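You operate a simulated robot arm through the tools that you are given. There is no shell and no other tool. Be economical: measure what you need, move in short steps, check, and stop when the job is done.

You are at the controls of a simulated robot arm. One attempt, no reset.

JOB
Fetch the tube with blue collar from the high deck of the trolley and stand it on top of the teal carton.

The check looks at the end state, three seconds after you hand in, the way a careful person would. Anything else that was tipped, shoved, dropped, spilled or broken makes it a failure.

ROBOT AND FRAMES
A 7-joint arm with a two-finger parallel gripper, fixed in place. Base frame: the origin is at the foot of the arm, x ahead of it, y to its left, z up. Units: mm, degrees, N and s.
With the tool pointing down near the work surface it reaches from about 240 to 680 mm from the base axis. Its first joint turns from -66.0 to 66.0 degrees. Payload 2.4 kg.
Tool frame: the origin (TCP) lies between the finger pads and is the grasp point; the fingertips stand 30 mm ahead of it; z points along the fingers, y is the line along which they close. The gripper opens to 94 mm. The fingers are 28 mm wide and 10 mm thick; the gripper's body (50 by 96 mm) begins 55 mm behind the TCP.
Orientation is that of the tool frame in the base frame, as a unit quaternion [w, x, y, z]. With the fingers straight down and closing along the base's y, the tool's x points along the base's -x, its y along +y and its z along -z.

CONTROLS
- The arm moves only by the tool move_arm. Its argument "increments" is one flat list of numbers, 5 for each row, row after row: the gripper command, from -1 (shut) to 1 (fully open), values between in proportion, then the shift along the tool's x, y, z in mm, then the turn about the tool's z in degrees. In form: [fingers, tx, ty, tz, twist, fingers, tx, ty, tz, twist, ...]. A call has 1 to 20 rows; each row is the pose to reach, as a shift and turn from the pose commanded when the call began, along the tool's axes at that moment. Rows are played at 5 a second. More than 50 mm and 8.6 degrees between two rows, or a gripper value outside its range, and nothing of the call is played. Where a pose cannot be reached the arm comes as near as it can. A force on the tool above 40 N (or 10 N above the force at the start of the call, whichever is more), or a blocked arm, ends the call early, and 0.2 s more pass. The fingers move at their own pace (about 153 mm/s each) and stop on an object; they squeeze with about 38 N. The grip force told is the motor's: it shows also when the fingers shut on nothing. Time passes only in rows, and 0.2 s behind the last, so rows that repeat a pose let the fingers close. The reply holds the time, the measured pose of the TCP, the force on the tool along the base axes, the opening and the grip force, in the units named above and with some noise, and new pictures: "views" is both (left out), scene, wrist or none.
- Cameras (640 x 400 px; columns grow to the right, rows downward): "scene" is fixed at [32, 480.2, 1419.2]; the picture's right is [-0.68, -0.74, 0.00], its down [-0.57, 0.52, -0.63] and it looks along [0.47, -0.43, -0.77] (base axes); focal length 308 px, centre (320, 200). "wrist" rides on the gripper at [-37, 0, -58] in the tool frame; the picture's right is [0.00, -1.00, 0.00], its down [0.97, 0.00, -0.24] and it looks along [0.24, 0.00, 0.97] (tool axes); focal length 218 px, centre (320, 200). There is no depth. A picture from a camera that has moved, and an enlarged one, comes with that camera's place and axes in the base frame and with its lens. The place of the scene camera against the robot may be out by one fixed shift of up to 12 mm in any direction.
- inspect(camera, box): a new picture of the part [left, top, right, bottom] of that camera's present view, enlarged. The clock stands still meanwhile.
- sign_off(): hands the job in; it is judged then, once.

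Work in short steps. Places have to be worked out from the pictures, the camera data and where the tool is seen: move nearer, look again, correct. Check each grasp and each placing, and mend what went wrong. You have 90 turns and 150 pictures in all, those below and enlarged ones among them. Open the gripper and draw the arm clear of the work before you hand the job in, unless the task says otherwise; then end with one line.

The tools are called after "Request:" as a command line: name --argument value ..., lists and objects as JSON in quotes. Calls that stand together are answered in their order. move_arm: Moves the arm, as the interface text tells. Its arguments: {"type":"object","properties":{"increments":{"type":"array","items":{"type":"number"}},"views":{"type":"string","enum":["both","scene","wrist","none"]}},"required":["increments"]} The other tools are called the same way: inspect (camera, box) takes an enlarged picture of a part of a camera's view; sign_off () hands the job in.

At the start:

```text
clock: 0.0
ee_pos: [267.1, 218.7, 1157.2]
orientation: [0.0, 0.0, 1.0, 0.0]
wrist_force: [0.0, 0.5, 0.7]
finger_gap: 93.9
gripper_force: 0.0
```

scene: 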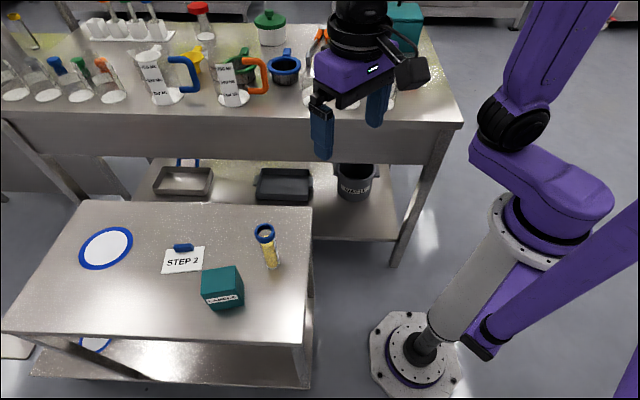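
wrist: 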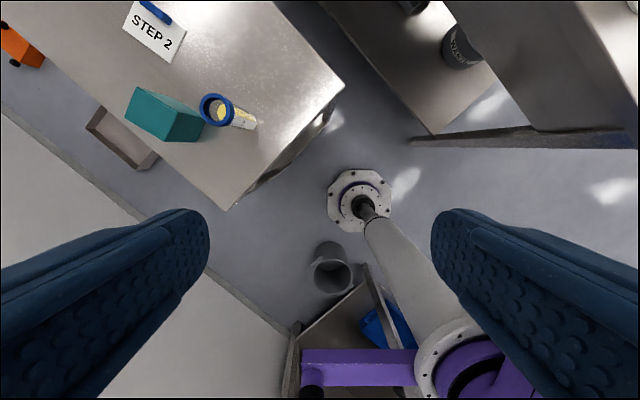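

The tube with the blue collar stands on the trolley near (345, 337), with its top at about z 940, and the teal carton is beside it. I'll enlarge both views to measure more closely.

Request:
inspect --camera "scene" --box '[180, 200, 320, 320]'

Request:
inspect --camera "wrist" --box '[100, 60, 280, 170]'

```text
3.33 times, centred on (250, 260) of scene
camera zoom: at [32.0, 480.2, 1419.2], right [-0.68, -0.74, 0.0], down [-0.57, 0.52, -0.63], along [0.47, -0.43, -0.77], focal length 1026 px, centre (553, 0)
```

zoom: 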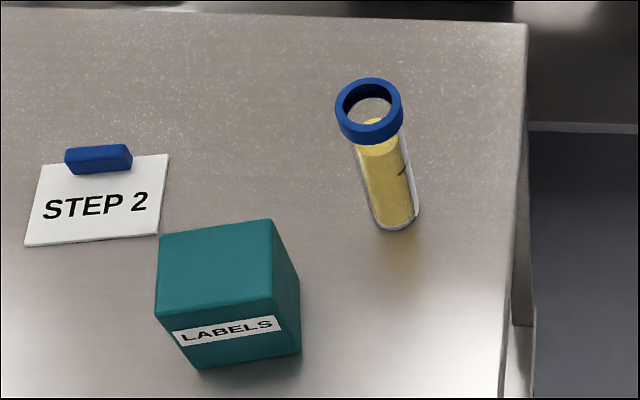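

```text
3.56 times, centred on (190, 115) of wrist
camera zoom: at [303.3, 218.7, 1215.3], right [0.0, -1.0, 0.0], down [-0.97, 0.0, 0.24], along [-0.24, 0.0, -0.97], focal length 776 px, centre (782, 502)
```

zoom: 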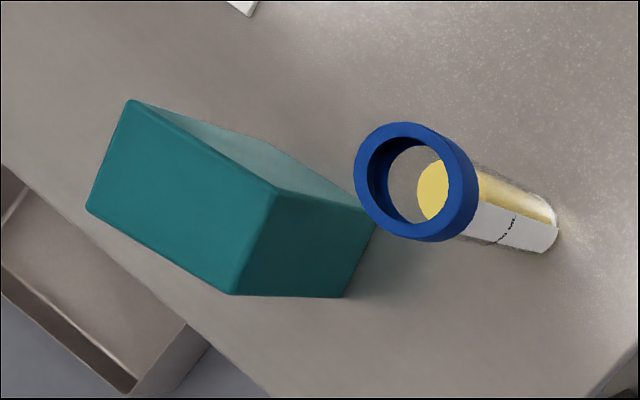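

The wrist and scene rays agree: tube at about (343, 339), top z 930–950 and deck about z 800. The carton top centre is near (345, 451), z about 888. I'll move above the tube, staying well clear, to look again.

Request:
move_arm --increments '[1, -13, 20, 16, 0, 1, -26, 40, 32, 0, 1, -38, 60, 48, 0, 1, -51, 80, 64, 0, 1, -64, 100, 80, 0, 1, -76, 120, 97, 0, 1, -76, 120, 97, 0]'

```text
clock: 1.6
ee_pos: [343.8, 338.5, 1061.6]
orientation: [0.0, 0.001, 1.0, 0.0]
wrist_force: [-0.6, -0.2, -0.2]
finger_gap: 93.8
gripper_force: 0.1
camera wrist: at [380.5, 338.8, 1120.1], right [0.0, -1.0, 0.0], down [-0.97, 0.0, 0.24], along [-0.24, 0.0, -0.97], focal length 218 px, centre (320, 200)
```

scene: 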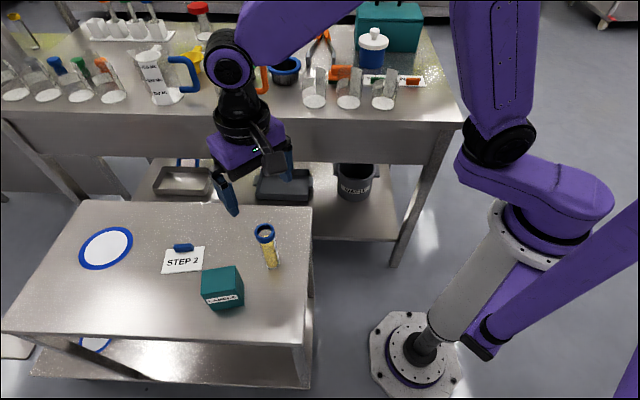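
wrist: 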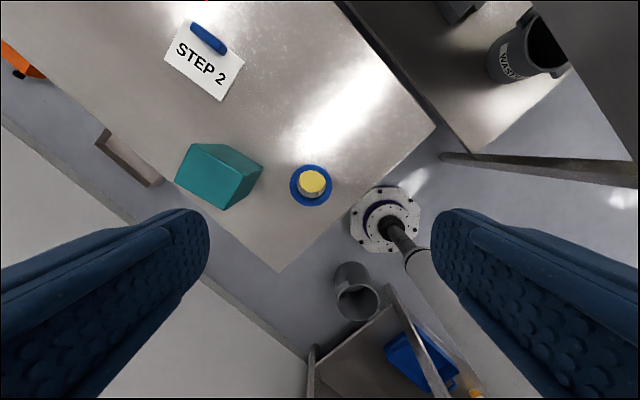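

The ring now sits near the wrist image centre. I'll enlarge it for accuracy.

Request:
inspect --camera "wrist" --box '[160, 120, 360, 245]'

```text
3.20 times, centred on (260, 182) of wrist
camera zoom: at [380.5, 338.8, 1120.1], right [0.0, -1.0, 0.0], down [-0.97, 0.0, 0.24], along [-0.24, 0.0, -0.97], focal length 698 px, centre (512, 256)
```

zoom: 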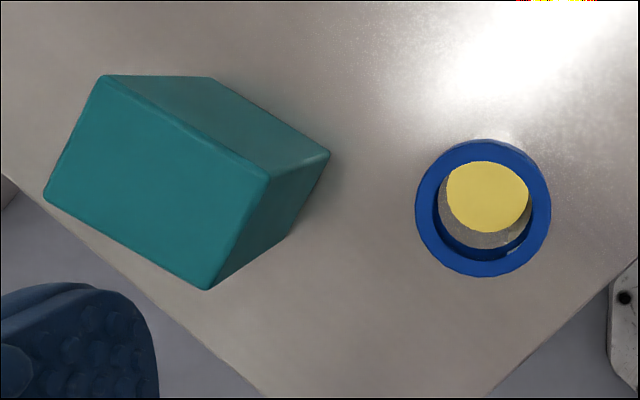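

Triangulating two wrist views puts the tube axis at about (347, 347) with its top at z 931. The carton top centre is about (347, 459, 885). I'll align over the tube, come down partway and check.

Request:
move_arm --increments '[1, -2, 4, 20, 0, 1, -4, 8, 40, 0, 1, -4, 8, 60, 0, 1, -4, 8, 80, 0, 1, -4, 8, 80, 0]'

```text
clock: 2.8
ee_pos: [345.6, 346.6, 980.4]
orientation: [-0.001, 0.0, 1.0, 0.0]
wrist_force: [-0.7, -0.3, -0.1]
finger_gap: 94.0
gripper_force: 0.0
camera wrist: at [384.0, 347.1, 1038.7], right [0.0, -1.0, 0.0], down [-0.97, 0.0, 0.24], along [-0.24, 0.0, -0.97], focal length 218 px, centre (320, 200)
```

scene: 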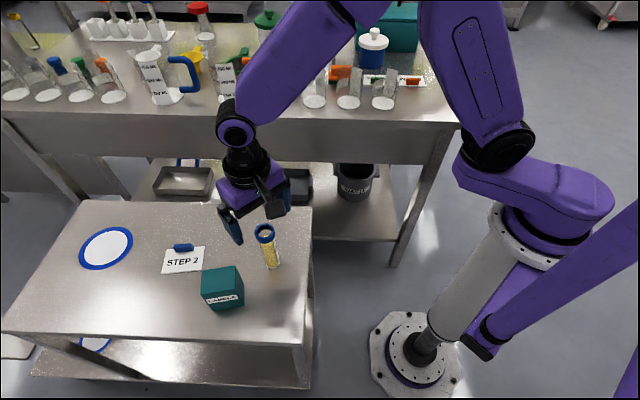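
wrist: 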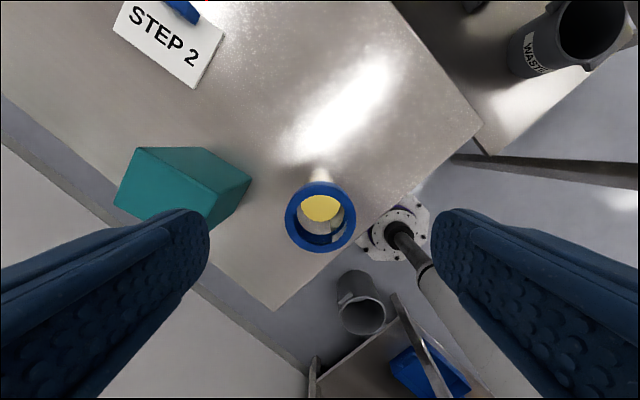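

The ring is centred: (348, 347) if its top is at 931. I'll descend 59 mm so the TCP is at collar height.

Request:
move_arm --increments '[1, -1, 0, 15, 0, 1, -1, 0, 30, 0, 1, -1, 0, 45, 0, 1, -1, 0, 59, 0, 1, -1, 0, 59, 0]'

```text
clock: 4.0
ee_pos: [348.4, 346.1, 920.6]
orientation: [0.0, 0.0, 1.0, 0.001]
wrist_force: [0.1, -0.1, -0.6]
finger_gap: 93.9
gripper_force: 0.1
camera wrist: at [385.6, 346.6, 978.4], right [0.0, -1.0, 0.0], down [-0.97, 0.0, 0.24], along [-0.24, 0.0, -0.97], focal length 218 px, centre (320, 200)
```

scene: 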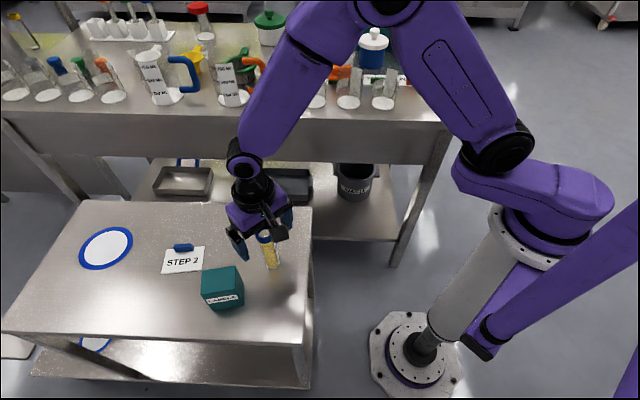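
wrist: 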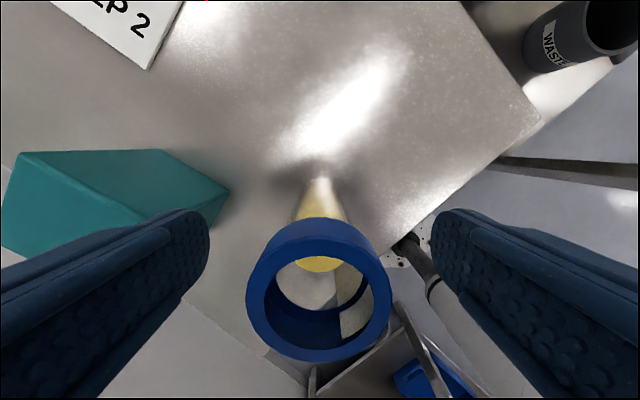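

The ring lies between the fingers with its top at about 930, so the TCP is 9 mm below it. I'll close on the collar.

Request:
move_arm --increments '[0.2, 0, 0, 0, 0, -0.1, 0, 0, 0, 0, -0.3, 0, 0, 0, 0, -1, 0, 0, 0, 0, -1, 0, 0, 0, 0, -1, 0, 0, 0, 0]'

```text
clock: 5.4
ee_pos: [348.9, 346.9, 920.7]
orientation: [0.0, 0.0, 1.0, 0.001]
wrist_force: [0.4, 0.0, -0.3]
finger_gap: 35.6
gripper_force: 37.5
camera wrist: at [385.6, 346.6, 978.7], right [0.0, -1.0, 0.0], down [-0.97, 0.0, 0.24], along [-0.24, 0.0, -0.97], focal length 218 px, centre (320, 200)
```

scene: 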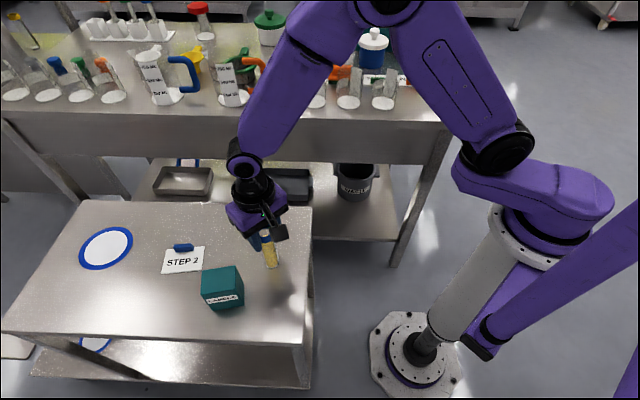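
wrist: 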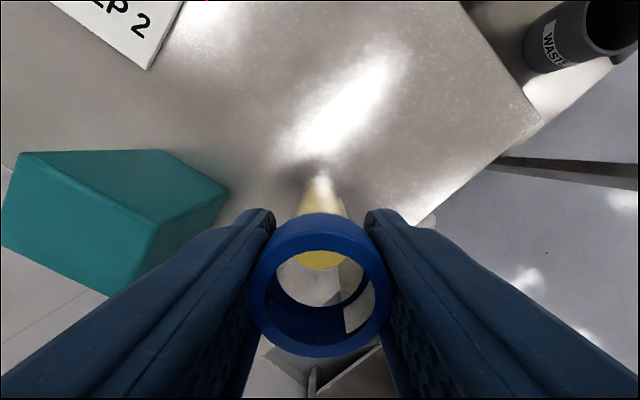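

The collar is gripped at 35.6 mm and 37.5 N. I'll lift slowly, straight up by 115 mm.

Request:
move_arm --increments '[-1, 0, 0, -4, 0, -1, 0, 0, -10, 0, -1, 0, 0, -20, 0, -1, 0, 0, -32, 0, -1, 0, 0, -45, 0, -1, 0, 0, -58, 0, -1, 0, 0, -71, 0, -1, 0, 0, -84, 0, -1, 0, 0, -96, 0, -1, 0, 0, -106, 0, -1, 0, 0, -112, 0, -1, 0, 0, -115, 0, -1, 0, 0, -115, 0]'

```text
clock: 8.2
ee_pos: [348.2, 345.9, 1035.5]
orientation: [-0.001, -0.001, 1.0, 0.0]
wrist_force: [-0.3, -0.5, -0.2]
finger_gap: 35.6
gripper_force: 38.3
camera wrist: at [384.3, 346.4, 1094.4], right [0.0, -1.0, 0.0], down [-0.97, 0.0, 0.24], along [-0.24, 0.0, -0.97], focal length 218 px, centre (320, 200)
```

scene: 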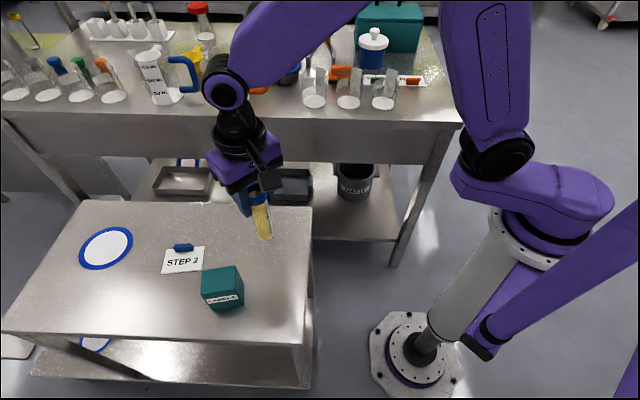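
wrist: 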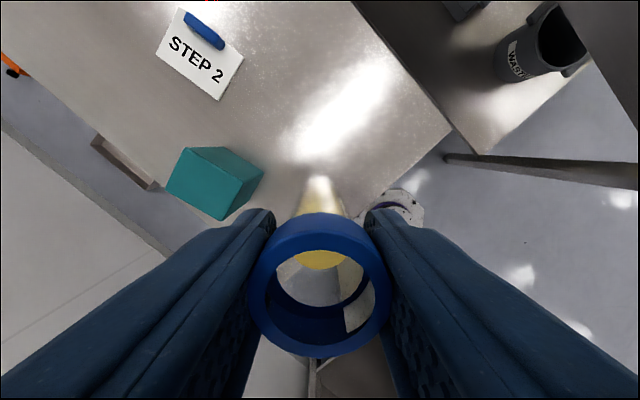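

The tube is held upright. I'll enlarge both views to get the tube's bottom height and refine the carton's position.

Request:
inspect --camera "scene" --box '[180, 170, 320, 320]'

Request:
inspect --camera "wrist" --box '[150, 130, 350, 230]'

```text
2.67 times, centred on (250, 245) of scene
camera zoom: at [32.0, 480.2, 1419.2], right [-0.68, -0.74, 0.0], down [-0.57, 0.52, -0.63], along [0.47, -0.43, -0.77], focal length 821 px, centre (507, 80)
```

zoom: 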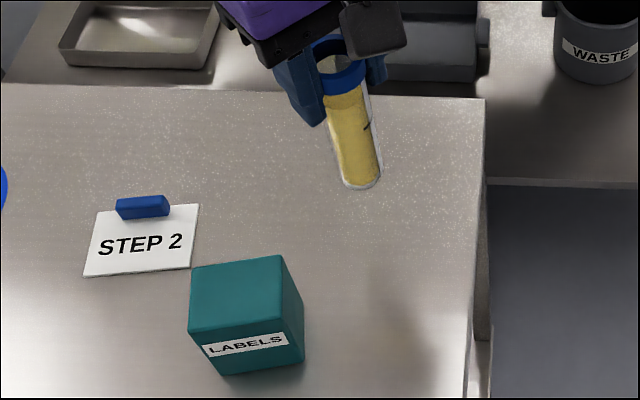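

```text
3.20 times, centred on (250, 180) of wrist
camera zoom: at [384.3, 346.4, 1094.4], right [0.0, -1.0, 0.0], down [-0.97, 0.0, 0.24], along [-0.24, 0.0, -0.97], focal length 698 px, centre (544, 264)
```

zoom: 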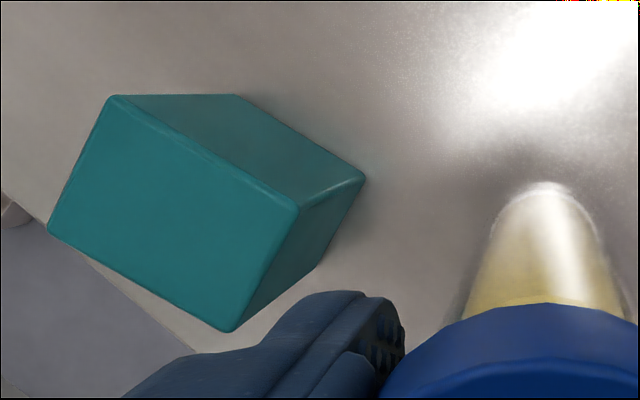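

The carton top centre is confirmed at (347, 459.5), z 885. The tube's bottom is at about 915, roughly 30 mm above the carton top. I'll carry it across slowly.

Request:
move_arm --increments '[-1, 0, 4, 0, 0, -1, 0, 12, 0, 0, -1, 0, 24, 0, 0, -1, 0, 38, 0, 0, -1, 0, 52, 0, 0, -1, 0, 66, 0, 0, -1, 1, 80, 0, 0, -1, 1, 92, 0, 0, -1, 1, 102, 0, 0, -1, 1, 109, 0, 0, -1, 1, 113, 0, 0, -1, 1, 113, 0, 0]'

Request:
inspect --camera "scene" --box '[150, 170, 290, 320]'

```text
clock: 10.8
ee_pos: [345.8, 460.1, 1036.3]
orientation: [0.0, 0.0, 1.0, 0.0]
wrist_force: [0.5, -1.0, -0.7]
finger_gap: 35.6
gripper_force: 37.7
camera wrist: at [383.0, 459.6, 1095.1], right [0.0, -1.0, 0.0], down [-0.97, 0.0, 0.24], along [-0.24, 0.0, -0.97], focal length 218 px, centre (320, 200)
```

scene: 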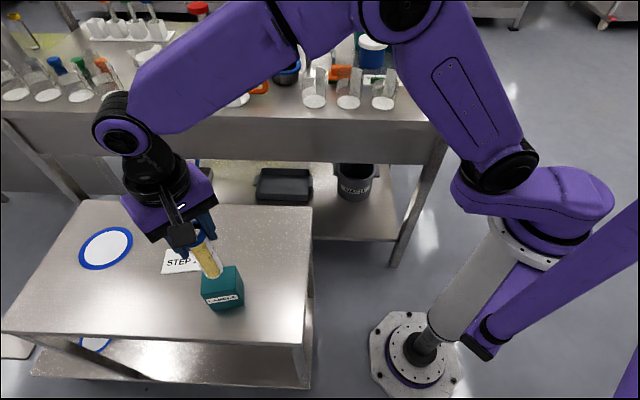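
wrist: 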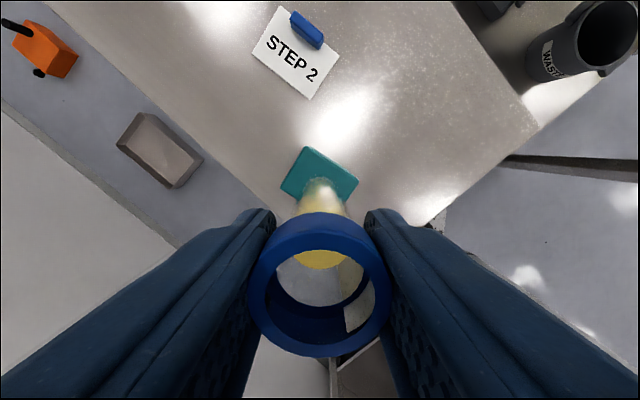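

```text
2.67 times, centred on (220, 245) of scene
camera zoom: at [32.0, 480.2, 1419.2], right [-0.68, -0.74, 0.0], down [-0.57, 0.52, -0.63], along [0.47, -0.43, -0.77], focal length 821 px, centre (587, 80)
```

zoom: 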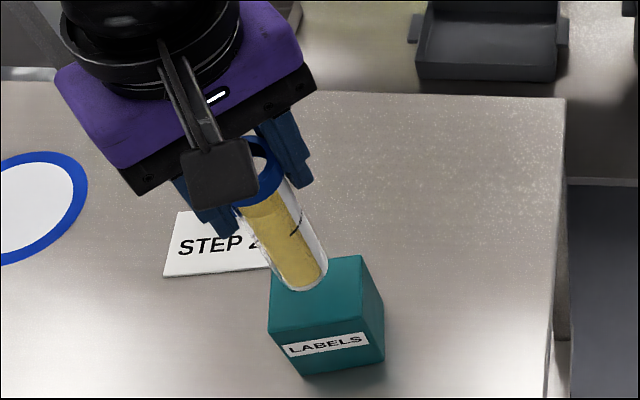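

The tube is over the carton centre, which I computed from the corners as (346.7, 459.7). I'll lower it 24 mm and then look from the side.

Request:
move_arm --increments '[-1, 0, 0, 5, 0, -1, 0, 0, 11, 0, -1, 0, 0, 17, 0, -1, 0, 0, 21, 0, -1, 0, 0, 24, 0, -1, 0, 0, 24, 0]' --views "wrist"

Request:
inspect --camera "scene" --box '[180, 210, 270, 320]'

```text
clock: 12.2
ee_pos: [345.5, 459.2, 1011.3]
orientation: [0.0, 0.0, 1.0, 0.0]
wrist_force: [0.5, 0.0, 0.1]
finger_gap: 35.5
gripper_force: 37.9
camera wrist: at [382.9, 459.1, 1070.9], right [0.0, -1.0, 0.0], down [-0.97, 0.0, 0.24], along [-0.24, 0.0, -0.97], focal length 218 px, centre (320, 200)
```

wrist: 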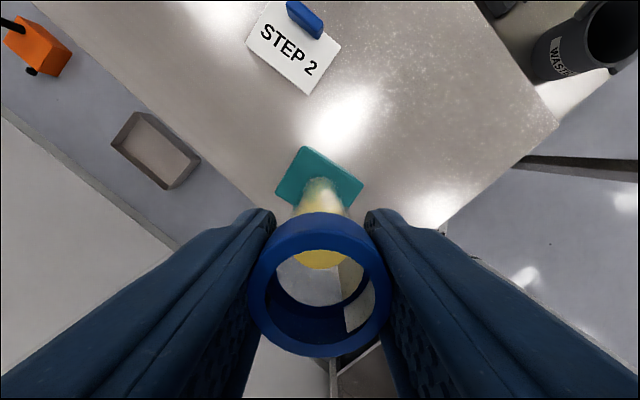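

```text
3.64 times, centred on (225, 265) of scene
camera zoom: at [32.0, 480.2, 1419.2], right [-0.68, -0.74, 0.0], down [-0.57, 0.52, -0.63], along [0.47, -0.43, -0.77], focal length 1119 px, centre (666, -36)
```

zoom: 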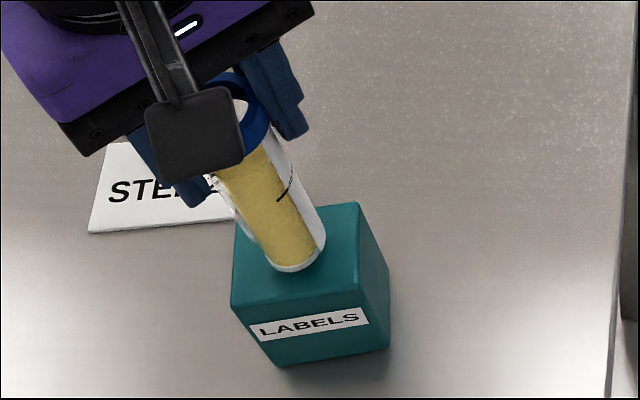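

There's no contact yet and the tube is well centred. I'll go down 1 mm at a time, watching the force.

Request:
move_arm --increments '[-1, 0, 0, 1, 0, -1, 0, 0, 2, 0, -1, 0, 0, 3, 0, -1, 0, 0, 3, 0]' --views "none"

```text
clock: 13.2
ee_pos: [347.0, 459.8, 1008.3]
orientation: [0.0, 0.001, 1.0, 0.0]
wrist_force: [0.1, 0.4, -1.2]
finger_gap: 35.6
gripper_force: 38.5
```

Still no contact, so I'll lower 1.5 mm.

Request:
move_arm --increments '[-1, 0, 0, 1, 0, -1, 0, 0, 1.5, 0, -1, 0, 0, 1.5, 0]' --views "none"

```text
clock: 14.0
ee_pos: [345.9, 460.0, 1006.6]
orientation: [-0.001, 0.0, 1.0, 0.0]
wrist_force: [0.3, 0.0, -0.1]
finger_gap: 35.4
gripper_force: 38.1
```

No contact at z 1006.6; another 1.5 mm.

Request:
move_arm --increments '[-1, 0, 0, 1, 0, -1, 0, 0, 1.5, 0, -1, 0, 0, 1.5, 0]' --views "none"

Request:
inspect --camera "scene" --box '[195, 230, 255, 310]'

```text
clock: 14.8
ee_pos: [346.4, 459.1, 1006.5]
orientation: [-0.001, 0.0, 1.0, 0.0]
wrist_force: [0.2, -0.3, 1.1]
finger_gap: 35.7
gripper_force: 37.5
```

```text
5.00 times, centred on (225, 270) of scene
camera zoom: at [32.0, 480.2, 1419.2], right [-0.68, -0.74, 0.0], down [-0.57, 0.52, -0.63], along [0.47, -0.43, -0.77], focal length 1539 px, centre (795, -150)
```

zoom: 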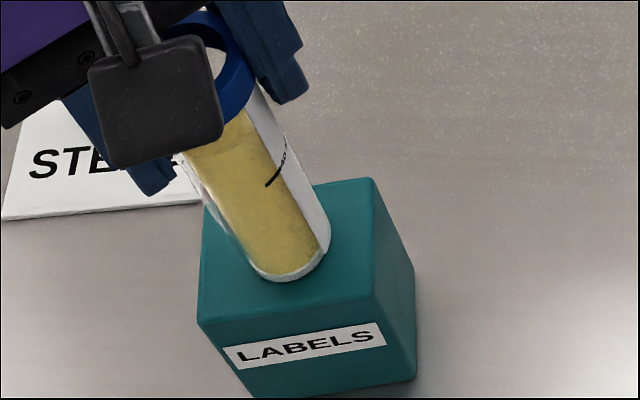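

The force reads +1.1 N, which is within noise and could be a first touch. I'll try another 1 mm.

Request:
move_arm --increments '[-1, 0, 0, 0.5, 0, -1, 0, 0, 1, 0, -1, 0, 0, 1, 0]' --views "none"

```text
clock: 15.6
ee_pos: [346.9, 459.7, 1005.2]
orientation: [0.0, -0.001, 1.0, 0.0]
wrist_force: [0.0, 0.4, -0.2]
finger_gap: 35.6
gripper_force: 38.1
```

No contact yet; another 1.5 mm.

Request:
move_arm --increments '[-1, 0, 0, 0.5, 0, -1, 0, 0, 1, 0, -1, 0, 0, 1.5, 0, -1, 0, 0, 1.5, 0]' --views "none"

```text
clock: 16.6
ee_pos: [346.8, 459.7, 1004.7]
orientation: [0.0, 0.0, 1.0, 0.002]
wrist_force: [-2.7, -1.5, 21.1]
finger_gap: 35.8
gripper_force: 38.0
```

There is contact, 21 N upward. I'll back off 0.8 mm to relieve it before releasing.

Request:
move_arm --increments '[-1, 0, 0, -0.4, 0, -1, 0, 0, -0.8, 0, -1, 0, 0, -0.8, 0]' --views "both"

```text
clock: 17.4
ee_pos: [345.7, 459.1, 1004.0]
orientation: [0.001, 0.0, 1.0, 0.002]
wrist_force: [0.9, 1.8, 17.9]
finger_gap: 35.5
gripper_force: 37.8
camera wrist: at [383.1, 459.9, 1063.3], right [0.0, -1.0, 0.0], down [-0.97, 0.0, 0.24], along [-0.24, 0.0, -0.97], focal length 218 px, centre (320, 200)
```

scene: 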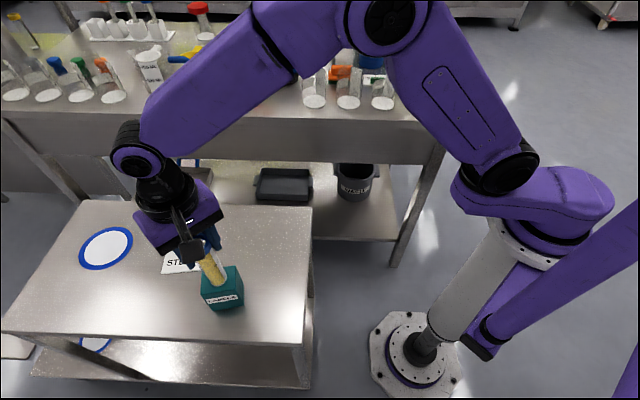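
wrist: 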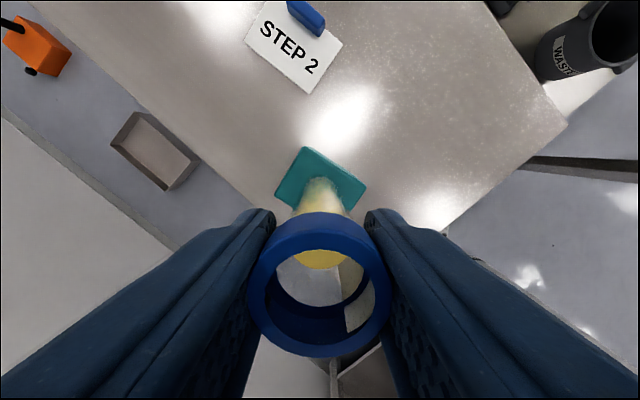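

The force is still 18 N, so I'll back off a little more.

Request:
move_arm --increments '[-1, 0, 0, -0.4, 0, -1, 0, 0, -0.8, 0, -1, 0, 0, -0.8, 0]' --views "none"

```text
clock: 18.2
ee_pos: [346.2, 459.5, 1004.7]
orientation: [0.0, 0.0, 1.0, 0.0]
wrist_force: [-0.6, 1.1, 11.4]
finger_gap: 35.4
gripper_force: 38.0
```

It's easing: 11 N now. Another 1 mm up.

Request:
move_arm --increments '[-1, 0, 0, -0.5, 0, -1, 0, 0, -1, 0, -1, 0, 0, -1, 0]' --views "none"

```text
clock: 19.0
ee_pos: [347.2, 458.8, 1004.9]
orientation: [-0.001, 0.0, 1.0, -0.002]
wrist_force: [-0.2, 0.7, 0.7]
finger_gap: 35.5
gripper_force: 37.9
```

The force is about 0, so the tube is resting or within a fraction of a millimetre. I'll open the fingers gradually.

Request:
move_arm --increments '[-0.3, 0, 0, 0.2, 0, -0.22, 0, 0, 0.2, 0, -0.18, 0, 0, 0.2, 0, -0.1, 0, 0, 0.2, 0, 0.1, 0, 0, 0.2, 0, 0.4, 0, 0, 0.2, 0, 0.8, 0, 0, 0.2, 0, 1, 0, 0, 0.2, 0, 1, 0, 0, 0.2, 0]'

```text
clock: 21.0
ee_pos: [346.1, 459.5, 1005.7]
orientation: [0.0, 0.001, 1.0, 0.0]
wrist_force: [0.3, 1.0, 0.9]
finger_gap: 94.1
gripper_force: 0.1
camera wrist: at [383.3, 459.8, 1064.2], right [0.0, -1.0, 0.0], down [-0.97, 0.0, 0.24], along [-0.24, 0.0, -0.97], focal length 218 px, centre (320, 200)
```

scene: 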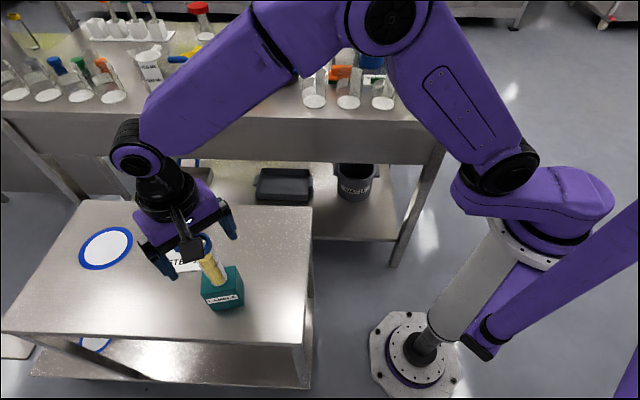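
wrist: 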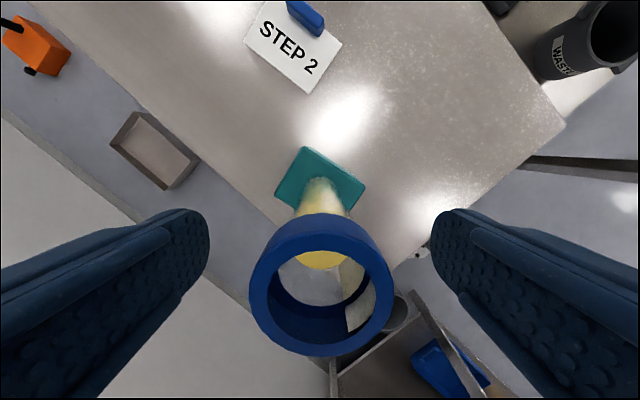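

The tube stands by itself and the fingers are clear. I'll go straight up.

Request:
move_arm --increments '[1, 0, 0, -8, 0, 1, 0, 0, -20, 0, 1, 0, 0, -35, 0, 1, 0, 0, -55, 0, 1, 0, 0, -75, 0, 1, 0, 0, -95, 0, 1, 0, -30, -110, 0, 1, 10, -60, -120, 0, 1, 20, -90, -120, 0, 1, 30, -120, -120, 0, 1, 40, -150, -120, 0, 1, 40, -150, -120, 0]'

Request:
inspect --camera "scene" --box '[160, 190, 290, 320]'

```text
clock: 23.6
ee_pos: [305.3, 309.1, 1125.7]
orientation: [0.0, 0.0, 1.0, 0.001]
wrist_force: [0.4, -0.3, 0.2]
finger_gap: 93.9
gripper_force: 0.0
camera wrist: at [342.0, 309.1, 1184.4], right [0.0, -1.0, 0.0], down [-0.97, 0.0, 0.24], along [-0.24, 0.0, -0.97], focal length 218 px, centre (320, 200)
```

scene: 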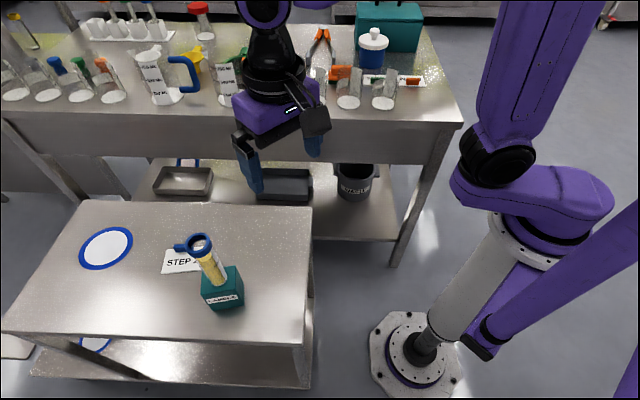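
wrist: 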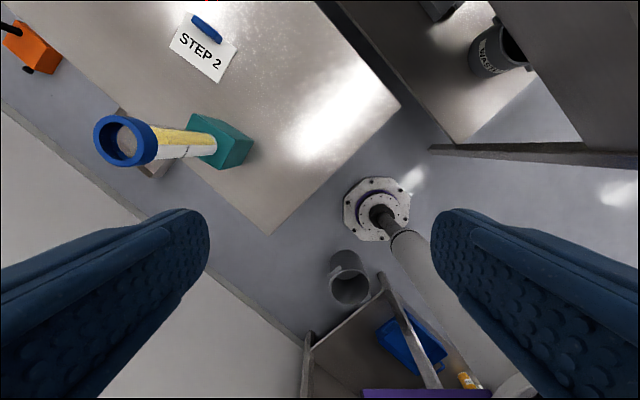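

```text
3.08 times, centred on (225, 255) of scene
camera zoom: at [32.0, 480.2, 1419.2], right [-0.68, -0.74, 0.0], down [-0.57, 0.52, -0.63], along [0.47, -0.43, -0.77], focal length 947 px, centre (612, 31)
```

zoom: 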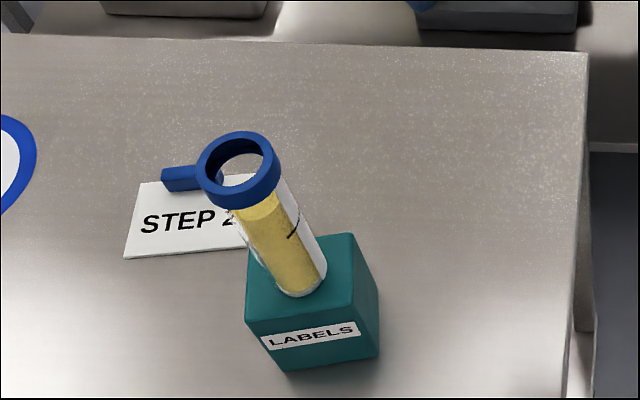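

The tube stands upright in the middle of the carton, nothing else appears moved, and the arm is clear with the gripper open. I'm handing in.

Request:
sign_off

```text
The job is handed in.
```

The tube with the blue collar is standing upright on top of the teal carton, the gripper is open and the arm is clear.
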